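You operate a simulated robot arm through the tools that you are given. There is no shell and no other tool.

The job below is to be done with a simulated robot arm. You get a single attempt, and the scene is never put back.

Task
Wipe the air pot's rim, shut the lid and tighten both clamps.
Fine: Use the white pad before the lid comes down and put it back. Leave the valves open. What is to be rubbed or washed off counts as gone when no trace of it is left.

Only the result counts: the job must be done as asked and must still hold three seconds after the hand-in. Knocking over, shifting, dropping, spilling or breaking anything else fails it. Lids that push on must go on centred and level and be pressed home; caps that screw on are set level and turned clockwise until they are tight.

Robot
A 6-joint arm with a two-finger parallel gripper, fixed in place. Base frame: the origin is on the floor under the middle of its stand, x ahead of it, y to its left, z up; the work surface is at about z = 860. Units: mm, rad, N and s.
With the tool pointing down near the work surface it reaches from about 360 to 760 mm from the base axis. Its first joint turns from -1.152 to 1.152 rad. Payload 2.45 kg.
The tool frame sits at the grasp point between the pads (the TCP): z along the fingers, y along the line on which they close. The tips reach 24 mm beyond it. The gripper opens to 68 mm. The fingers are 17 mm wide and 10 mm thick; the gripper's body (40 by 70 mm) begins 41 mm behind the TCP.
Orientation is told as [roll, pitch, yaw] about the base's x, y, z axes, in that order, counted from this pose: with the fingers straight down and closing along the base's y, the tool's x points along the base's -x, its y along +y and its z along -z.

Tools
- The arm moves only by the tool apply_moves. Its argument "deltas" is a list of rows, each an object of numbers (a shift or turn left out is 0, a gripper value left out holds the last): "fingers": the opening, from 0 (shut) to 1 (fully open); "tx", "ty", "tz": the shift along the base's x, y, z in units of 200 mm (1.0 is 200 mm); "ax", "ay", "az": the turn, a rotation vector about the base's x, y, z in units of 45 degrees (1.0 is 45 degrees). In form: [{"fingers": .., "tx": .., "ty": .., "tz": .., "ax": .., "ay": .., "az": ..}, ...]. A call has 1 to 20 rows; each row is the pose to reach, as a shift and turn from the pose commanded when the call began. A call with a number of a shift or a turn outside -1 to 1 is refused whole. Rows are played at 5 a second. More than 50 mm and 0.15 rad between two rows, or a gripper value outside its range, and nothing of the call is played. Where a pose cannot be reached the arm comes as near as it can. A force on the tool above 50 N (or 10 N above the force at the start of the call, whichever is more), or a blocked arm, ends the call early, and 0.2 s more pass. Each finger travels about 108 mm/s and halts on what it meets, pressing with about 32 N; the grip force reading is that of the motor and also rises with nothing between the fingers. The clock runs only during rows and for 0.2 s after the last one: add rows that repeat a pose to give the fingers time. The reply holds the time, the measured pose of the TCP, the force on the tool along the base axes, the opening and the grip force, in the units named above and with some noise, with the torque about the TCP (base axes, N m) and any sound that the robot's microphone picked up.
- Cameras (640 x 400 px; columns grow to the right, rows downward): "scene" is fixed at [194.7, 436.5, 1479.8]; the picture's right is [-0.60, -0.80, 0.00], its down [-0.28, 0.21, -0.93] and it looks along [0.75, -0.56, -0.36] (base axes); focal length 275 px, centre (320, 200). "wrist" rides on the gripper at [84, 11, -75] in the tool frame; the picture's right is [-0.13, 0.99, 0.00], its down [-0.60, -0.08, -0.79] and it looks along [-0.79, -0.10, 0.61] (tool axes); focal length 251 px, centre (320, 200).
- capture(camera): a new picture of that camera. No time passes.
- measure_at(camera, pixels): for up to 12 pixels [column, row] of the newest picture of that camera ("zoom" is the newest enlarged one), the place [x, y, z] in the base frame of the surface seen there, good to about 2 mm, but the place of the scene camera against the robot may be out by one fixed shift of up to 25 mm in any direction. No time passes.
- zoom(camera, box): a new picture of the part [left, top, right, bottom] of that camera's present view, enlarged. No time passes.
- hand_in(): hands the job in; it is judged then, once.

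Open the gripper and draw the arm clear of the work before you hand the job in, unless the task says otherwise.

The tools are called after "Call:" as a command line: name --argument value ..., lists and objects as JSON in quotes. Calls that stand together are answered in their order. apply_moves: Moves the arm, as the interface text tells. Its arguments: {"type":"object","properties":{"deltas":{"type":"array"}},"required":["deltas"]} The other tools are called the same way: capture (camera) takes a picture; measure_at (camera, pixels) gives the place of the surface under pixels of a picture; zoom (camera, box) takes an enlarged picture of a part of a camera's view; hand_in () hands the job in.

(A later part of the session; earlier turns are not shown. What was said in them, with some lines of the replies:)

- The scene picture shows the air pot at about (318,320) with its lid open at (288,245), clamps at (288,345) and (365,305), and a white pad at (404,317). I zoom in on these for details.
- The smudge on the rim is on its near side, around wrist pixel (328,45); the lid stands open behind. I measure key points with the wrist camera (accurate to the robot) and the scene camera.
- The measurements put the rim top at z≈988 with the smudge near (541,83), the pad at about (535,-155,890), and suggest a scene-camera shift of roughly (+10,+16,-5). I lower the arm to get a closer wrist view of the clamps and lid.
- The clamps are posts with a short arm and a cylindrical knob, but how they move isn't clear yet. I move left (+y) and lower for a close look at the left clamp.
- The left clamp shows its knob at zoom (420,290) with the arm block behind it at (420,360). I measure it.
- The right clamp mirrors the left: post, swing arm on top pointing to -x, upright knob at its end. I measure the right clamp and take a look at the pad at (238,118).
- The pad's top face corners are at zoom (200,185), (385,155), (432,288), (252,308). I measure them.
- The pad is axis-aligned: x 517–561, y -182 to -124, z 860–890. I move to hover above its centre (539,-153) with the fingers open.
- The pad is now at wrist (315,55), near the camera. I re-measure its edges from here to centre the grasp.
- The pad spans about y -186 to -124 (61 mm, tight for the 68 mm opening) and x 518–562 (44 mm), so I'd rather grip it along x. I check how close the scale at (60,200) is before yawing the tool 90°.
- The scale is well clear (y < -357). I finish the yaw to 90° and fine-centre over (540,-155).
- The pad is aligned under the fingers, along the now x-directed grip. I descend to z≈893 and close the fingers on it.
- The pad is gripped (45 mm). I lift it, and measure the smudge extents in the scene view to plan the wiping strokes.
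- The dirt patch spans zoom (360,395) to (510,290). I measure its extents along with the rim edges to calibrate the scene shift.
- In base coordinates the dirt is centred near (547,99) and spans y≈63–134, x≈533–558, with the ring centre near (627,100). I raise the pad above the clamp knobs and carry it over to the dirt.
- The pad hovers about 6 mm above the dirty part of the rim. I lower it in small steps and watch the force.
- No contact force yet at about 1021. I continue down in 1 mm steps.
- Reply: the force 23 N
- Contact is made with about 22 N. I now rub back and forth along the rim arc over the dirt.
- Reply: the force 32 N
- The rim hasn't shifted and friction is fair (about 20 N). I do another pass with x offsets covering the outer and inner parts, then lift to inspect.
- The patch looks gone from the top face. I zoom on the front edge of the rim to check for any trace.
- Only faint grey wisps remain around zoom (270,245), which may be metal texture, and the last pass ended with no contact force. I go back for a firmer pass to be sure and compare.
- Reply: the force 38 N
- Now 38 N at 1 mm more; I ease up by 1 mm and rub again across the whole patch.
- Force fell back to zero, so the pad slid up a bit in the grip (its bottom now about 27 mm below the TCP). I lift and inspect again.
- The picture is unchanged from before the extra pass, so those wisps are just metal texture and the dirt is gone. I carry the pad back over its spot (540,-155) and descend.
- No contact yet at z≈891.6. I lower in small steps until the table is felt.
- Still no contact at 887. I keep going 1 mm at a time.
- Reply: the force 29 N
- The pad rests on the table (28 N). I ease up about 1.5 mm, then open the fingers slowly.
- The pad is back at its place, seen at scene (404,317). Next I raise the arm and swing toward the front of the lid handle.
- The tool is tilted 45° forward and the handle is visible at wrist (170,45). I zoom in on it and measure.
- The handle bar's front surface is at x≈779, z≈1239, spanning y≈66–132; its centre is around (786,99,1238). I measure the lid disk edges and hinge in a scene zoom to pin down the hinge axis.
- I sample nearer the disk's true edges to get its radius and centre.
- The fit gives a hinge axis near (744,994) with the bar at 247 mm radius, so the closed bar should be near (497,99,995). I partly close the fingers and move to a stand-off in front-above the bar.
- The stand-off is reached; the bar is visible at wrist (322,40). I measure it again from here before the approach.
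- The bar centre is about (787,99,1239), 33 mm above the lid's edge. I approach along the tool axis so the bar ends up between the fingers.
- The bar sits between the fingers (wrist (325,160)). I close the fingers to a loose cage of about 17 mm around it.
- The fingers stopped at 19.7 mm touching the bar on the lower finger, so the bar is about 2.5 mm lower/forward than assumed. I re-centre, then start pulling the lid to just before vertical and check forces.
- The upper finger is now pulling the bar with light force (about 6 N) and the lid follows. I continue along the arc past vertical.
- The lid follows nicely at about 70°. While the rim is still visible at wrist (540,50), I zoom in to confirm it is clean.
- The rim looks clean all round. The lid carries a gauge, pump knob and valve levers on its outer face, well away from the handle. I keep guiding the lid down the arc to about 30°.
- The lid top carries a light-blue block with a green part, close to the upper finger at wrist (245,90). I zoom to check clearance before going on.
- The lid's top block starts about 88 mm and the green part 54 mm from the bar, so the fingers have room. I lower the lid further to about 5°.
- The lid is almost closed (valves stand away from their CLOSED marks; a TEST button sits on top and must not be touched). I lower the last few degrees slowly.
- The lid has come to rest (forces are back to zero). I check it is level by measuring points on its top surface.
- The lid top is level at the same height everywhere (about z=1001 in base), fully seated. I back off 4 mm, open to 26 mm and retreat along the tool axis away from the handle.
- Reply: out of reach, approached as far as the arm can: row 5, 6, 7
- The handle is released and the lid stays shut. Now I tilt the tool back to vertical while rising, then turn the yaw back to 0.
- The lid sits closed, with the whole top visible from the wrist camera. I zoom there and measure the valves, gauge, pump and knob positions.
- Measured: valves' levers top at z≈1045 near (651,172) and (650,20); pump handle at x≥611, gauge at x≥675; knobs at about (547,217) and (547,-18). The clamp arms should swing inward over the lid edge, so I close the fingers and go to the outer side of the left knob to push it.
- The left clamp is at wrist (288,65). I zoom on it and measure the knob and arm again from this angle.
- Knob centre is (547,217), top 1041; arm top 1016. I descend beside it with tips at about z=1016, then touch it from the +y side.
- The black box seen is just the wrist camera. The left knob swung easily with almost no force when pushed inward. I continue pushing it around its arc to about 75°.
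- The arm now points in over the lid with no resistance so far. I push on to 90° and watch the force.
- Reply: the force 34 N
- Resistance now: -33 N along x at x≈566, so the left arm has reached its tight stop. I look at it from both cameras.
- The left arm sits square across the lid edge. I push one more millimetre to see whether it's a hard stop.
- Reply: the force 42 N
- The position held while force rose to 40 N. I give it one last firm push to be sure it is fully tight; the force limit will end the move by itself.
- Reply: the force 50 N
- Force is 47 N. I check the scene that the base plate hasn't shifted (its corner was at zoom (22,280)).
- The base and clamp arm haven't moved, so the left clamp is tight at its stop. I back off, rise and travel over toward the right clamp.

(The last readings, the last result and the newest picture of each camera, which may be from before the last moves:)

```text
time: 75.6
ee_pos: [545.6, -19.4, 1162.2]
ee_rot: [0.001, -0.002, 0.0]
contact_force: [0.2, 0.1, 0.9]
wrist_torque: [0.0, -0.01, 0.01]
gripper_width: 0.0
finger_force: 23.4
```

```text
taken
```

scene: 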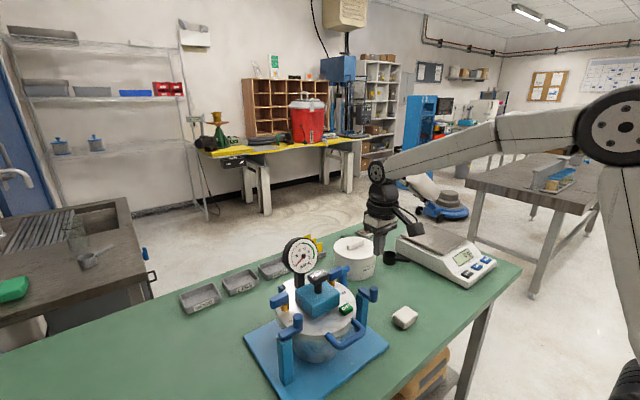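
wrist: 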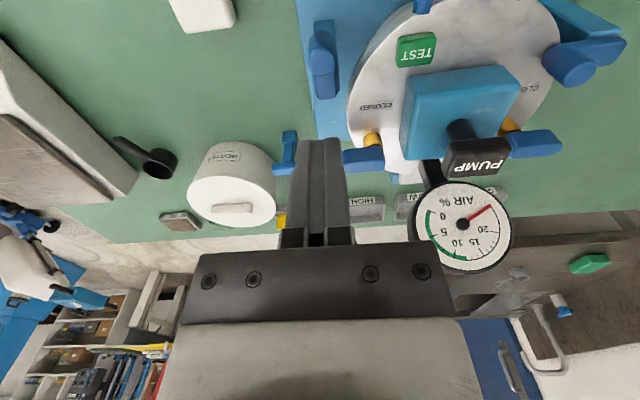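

The left arm is seen across the lid edge, and the right knob is at wrist (322,65). I measure the right clamp.

Call:
zoom --camera "wrist" --box '[270, 0, 400, 120]'

Call:
measure_at --camera "wrist" --pixels '[[322, 65], [312, 65], [332, 65], [322, 45], [322, 90], [330, 92], [560, 65], [570, 55], [600, 50]]'

```text
3.33 times, centred on (335, 60) of wrist
```

zoom: 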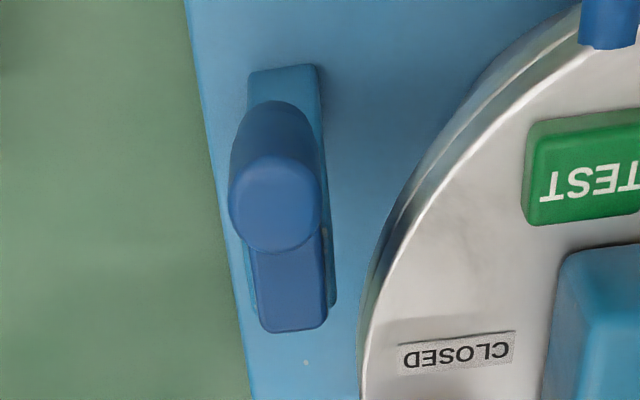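

```text
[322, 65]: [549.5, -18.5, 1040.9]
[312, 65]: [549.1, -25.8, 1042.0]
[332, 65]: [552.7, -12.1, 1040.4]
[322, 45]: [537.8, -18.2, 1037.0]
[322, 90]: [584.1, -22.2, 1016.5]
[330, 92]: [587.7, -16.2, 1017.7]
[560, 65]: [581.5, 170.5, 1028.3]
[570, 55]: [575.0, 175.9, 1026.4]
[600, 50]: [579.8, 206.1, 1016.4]
```

The right knob centre is (547,-19). I go to its outer side at y=-53, descend, and push it in along the mirrored path.

Call:
apply_moves --deltas '[{"ty": -0.1}, {"ty": -0.1725}, {"ty": -0.1725, "tz": -0.2}, {"ty": -0.1725, "tz": -0.4}, {"ty": -0.1725, "tz": -0.6}, {"ty": -0.1725, "tz": -0.6}]'

Call:
apply_moves --deltas '[{"ty": 0.04}, {"ty": 0.08}, {"ty": 0.125}, {"tx": -0.018, "ty": 0.1855}, {"tx": -0.005, "ty": 0.236}, {"tx": 0.0155, "ty": 0.2765}, {"tx": 0.043, "ty": 0.3105}, {"tx": 0.043, "ty": 0.3105}]'

Call:
capture --camera "wrist"

Call:
zoom --camera "scene" --box '[265, 265, 393, 345]'

```text
time: 77.0
ee_pos: [547.2, -52.2, 1040.5]
ee_rot: [-0.001, -0.003, -0.001]
contact_force: [0.5, 0.0, 1.3]
wrist_torque: [-0.02, -0.01, -0.01]
gripper_width: 0.1
finger_force: 23.8
```

```text
time: 78.8
ee_pos: [555.7, 9.1, 1041.3]
ee_rot: [0.0, -0.002, 0.0]
contact_force: [0.2, -0.1, -0.3]
wrist_torque: [0.0, -0.01, 0.01]
gripper_width: 0.0
finger_force: 23.6
```

```text
taken
```

wrist: 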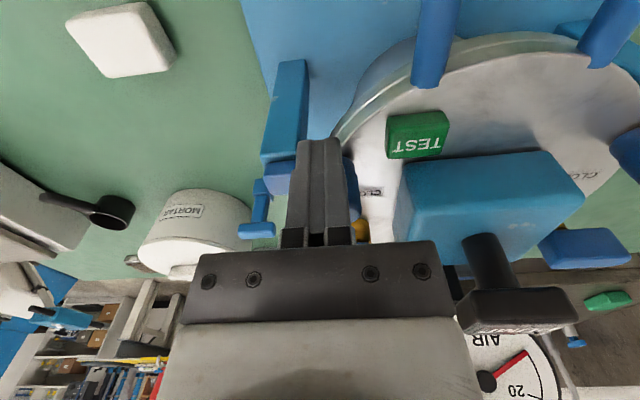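

```text
5.00 times, centred on (329, 305) of scene
```

zoom: 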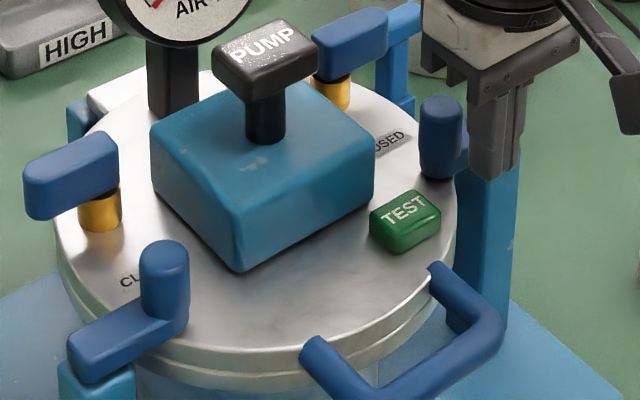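

The right knob has swung onto the lid edge at zoom (440,140). I push on toward its stop, watching the force.

Call:
apply_moves --deltas '[{"tx": 0.017, "ty": 0.015}, {"tx": 0.034, "ty": 0.027}, {"tx": 0.034, "ty": 0.027}]'

Call:
apply_moves --deltas '[{"tx": 0.015, "ty": 0.005}, {"tx": 0.03, "ty": 0.01}, {"tx": 0.03, "ty": 0.01}]'

```text
time: 79.6
ee_pos: [561.3, 15.8, 1040.6]
ee_rot: [0.001, -0.002, -0.001]
contact_force: [-0.3, 0.8, -0.1]
wrist_torque: [0.0, 0.02, 0.03]
gripper_width: 0.0
finger_force: 23.1
```

```text
time: 80.4
ee_pos: [564.9, 15.4, 1038.9]
ee_rot: [0.0, 0.007, 0.0]
contact_force: [-28.6, -4.3, 5.3]
wrist_torque: [0.03, -0.03, 0.01]
gripper_width: 0.1
finger_force: 23.7
```

The right arm meets its stop in the same way (-29 N). I give it the same final firm push as the left one.

Call:
apply_moves --deltas '[{"tx": 0.005}, {"tx": 0.009}, {"tx": 0.013}, {"tx": 0.013}]'

Call:
zoom --camera "scene" --box '[265, 265, 393, 345]'

```text
time: 81.4
ee_pos: [566.8, 17.0, 1040.0]
ee_rot: [-0.001, 0.014, 0.0]
contact_force: [-43.9, 9.3, 13.0]
wrist_torque: [0.03, -0.12, 0.19]
gripper_width: 0.0
finger_force: 23.7
```

```text
5.00 times, centred on (329, 305) of scene
```

zoom: 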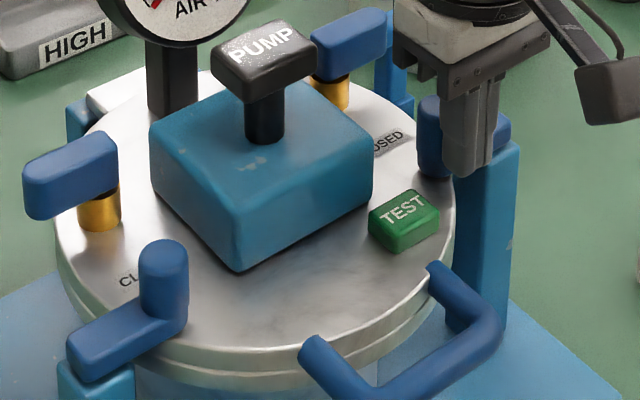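

The right clamp is at its stop. I back off, rise clear, and open the gripper.

Call:
apply_moves --deltas '[{"tx": -0.05}, {"tx": -0.12}, {"tx": -0.12, "tz": 0.2}, {"tx": -0.12, "tz": 0.4}, {"tx": -0.2, "tz": 0.6}, {"tx": -0.3, "tz": 0.8}, {"tx": -0.4, "tz": 1.0}, {"tx": -0.4, "tz": 1.0, "fingers": 1}, {"tx": -0.4, "tz": 1.0}, {"tx": -0.4, "tz": 1.0}]'

Call:
capture --camera "wrist"

Call:
capture --camera "scene"

Call:
zoom --camera "scene" --box '[250, 265, 378, 345]'

Call:
zoom --camera "wrist" --box '[240, 20, 464, 160]'

```text
time: 83.6
ee_pos: [489.6, 16.1, 1241.0]
ee_rot: [0.0, -0.002, 0.0]
contact_force: [1.1, 0.0, 1.0]
wrist_torque: [-0.01, -0.02, 0.01]
gripper_width: 68.2
finger_force: 0.0
```

```text
taken
```

wrist: 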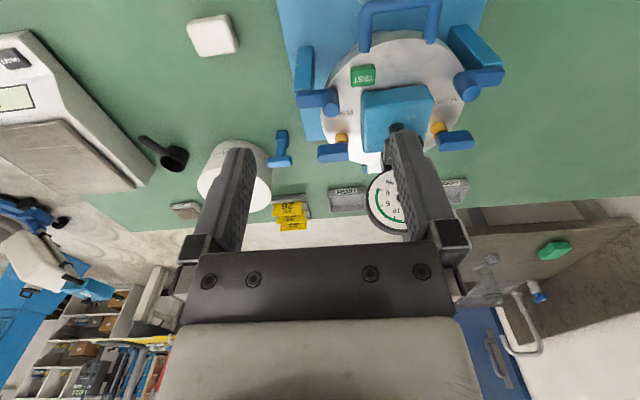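

```text
taken
```

scene: 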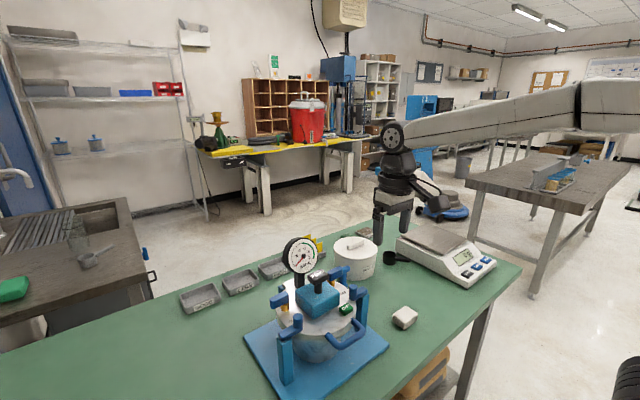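

```text
5.00 times, centred on (314, 305) of scene
```

zoom: 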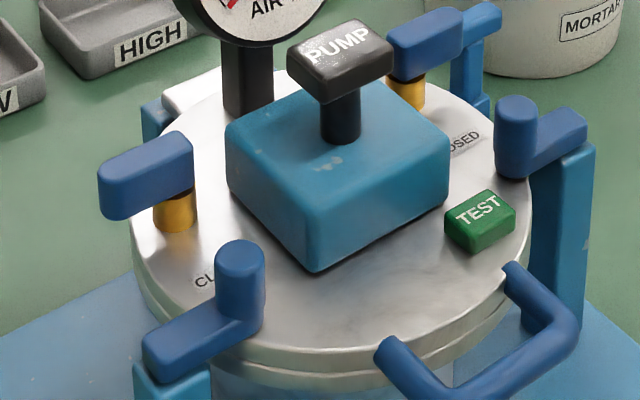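

```text
2.86 times, centred on (352, 90) of wrist
```

zoom: 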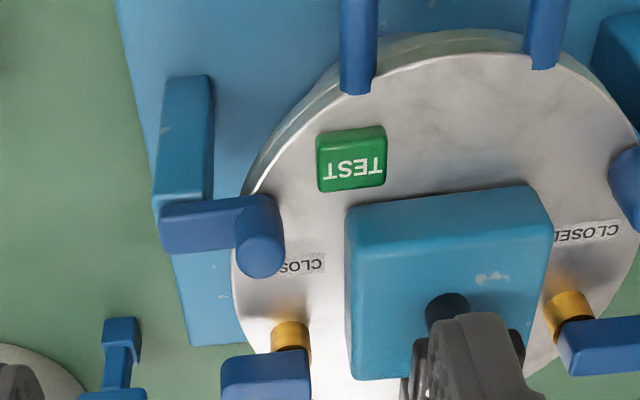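

Both arms now lie across the lid edge with the gripper open and clear. I measure both knobs' positions and check base, pad and valves for any change.

Call:
measure_at --camera "zoom" --pixels '[[262, 250], [240, 210], [190, 225], [175, 235], [625, 190], [300, 330], [590, 340], [265, 380], [350, 150]]'

Call:
measure_at --camera "wrist" --pixels '[[466, 85], [480, 78], [500, 75], [323, 97], [330, 107], [303, 97], [200, 38], [230, 45], [285, 20], [325, 153], [457, 140], [455, 90]]'

Call:
zoom --camera "wrist" --box '[420, 10, 532, 120]'

```text
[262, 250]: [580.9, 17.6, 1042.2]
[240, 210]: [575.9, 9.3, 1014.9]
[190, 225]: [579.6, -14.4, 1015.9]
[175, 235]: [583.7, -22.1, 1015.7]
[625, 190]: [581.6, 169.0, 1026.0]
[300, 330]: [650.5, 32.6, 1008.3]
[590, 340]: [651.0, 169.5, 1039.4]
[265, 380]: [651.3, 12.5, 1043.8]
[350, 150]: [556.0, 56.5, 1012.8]
```

```text
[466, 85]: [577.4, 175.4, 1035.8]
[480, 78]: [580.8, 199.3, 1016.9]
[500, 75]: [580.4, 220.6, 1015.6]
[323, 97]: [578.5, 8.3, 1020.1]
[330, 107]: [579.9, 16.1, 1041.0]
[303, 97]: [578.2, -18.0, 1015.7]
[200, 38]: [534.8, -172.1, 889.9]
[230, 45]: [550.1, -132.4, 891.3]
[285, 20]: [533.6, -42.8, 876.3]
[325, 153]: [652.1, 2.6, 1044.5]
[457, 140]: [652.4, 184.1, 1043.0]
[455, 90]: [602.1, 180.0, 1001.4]
```

```text
3.64 times, centred on (476, 65) of wrist
```

zoom: 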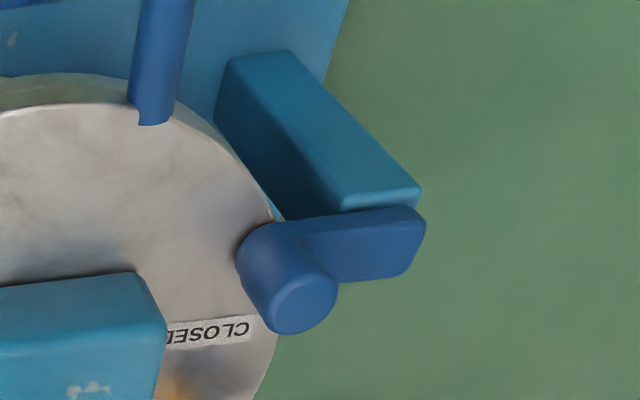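

Both knobs sit symmetrically at about (580,180) and (580,16), the valve levers are unchanged, the lid is level at z≈1001 and the pad lies at its original place. I draw the arm further back and take a last look.

Call:
apply_moves --deltas '[{"tz": 0.2, "tx": -0.05}, {"tz": 0.4, "tx": -0.1}, {"tz": 0.6, "tx": -0.15}, {"tz": 0.8, "tx": -0.2}, {"tz": 0.8, "tx": -0.2}]'

Call:
capture --camera "scene"

Call:
zoom --camera "scene" --box '[230, 230, 430, 400]'

Call:
capture --camera "wrist"

```text
time: 84.8
ee_pos: [452.1, 17.5, 1400.5]
ee_rot: [-0.001, -0.001, -0.001]
contact_force: [0.4, 0.8, -1.3]
wrist_torque: [-0.02, 0.0, 0.01]
gripper_width: 67.9
finger_force: 0.2
```

```text
taken
```

scene: 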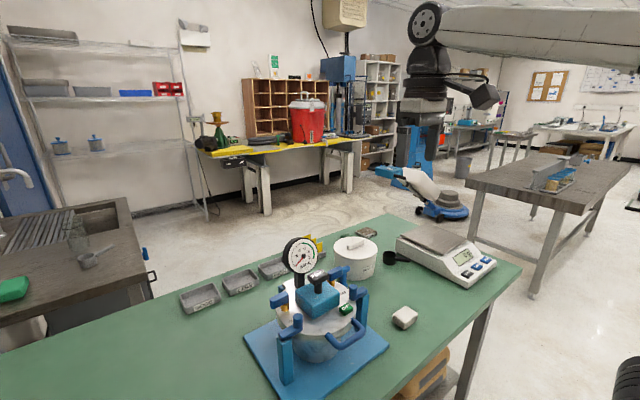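

```text
2.35 times, centred on (330, 315) of scene
```

zoom: 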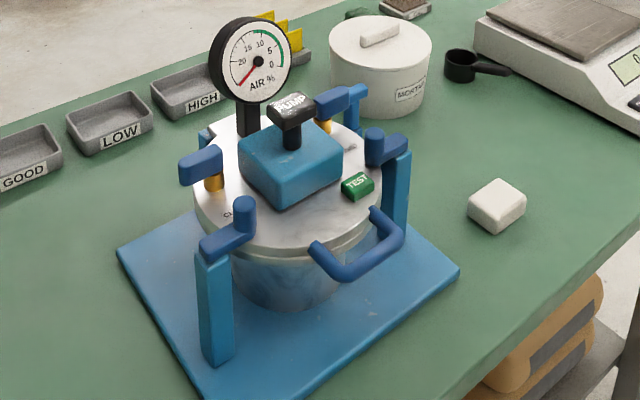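

```text
taken
```

wrist: 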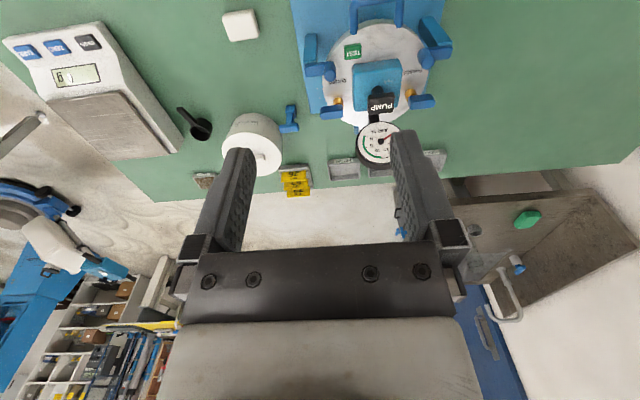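

Everything checks out: the dirt is gone from the rim, the pad is back at scene (404,317), and the lid is shut and level. Both clamp arms are at their stops over the lid, the valves are untouched, and the gripper is open and clear. I hand the job in.

Call:
hand_in

```text
The job is handed in.
```

I wiped the rim, put the white pad back, shut the lid and tightened both clamps, then handed the job in. I haven't seen a verdict.

- **Rim:** The dirt patch on the near side came off. A further, firmer pass changed nothing, and the faint grey wisps left look like the metal's own grain.
- **Pad:** It is back on the table at its original spot, to within a couple of millimetres.
- **Lid:** I guided it down by the handle, and its top measured level front to back and side to side.
- **Clamps:** Both arms swung 90° in over the lid edge to their stops. Each held against a firm push (about 47 N left, 44 N right) without the arm giving or the base shifting noticeably.
- **Valves:** I left them open. The TEST button, pump and gauge were not touched either.

The gripper was open and the arm drawn clear when I handed in.
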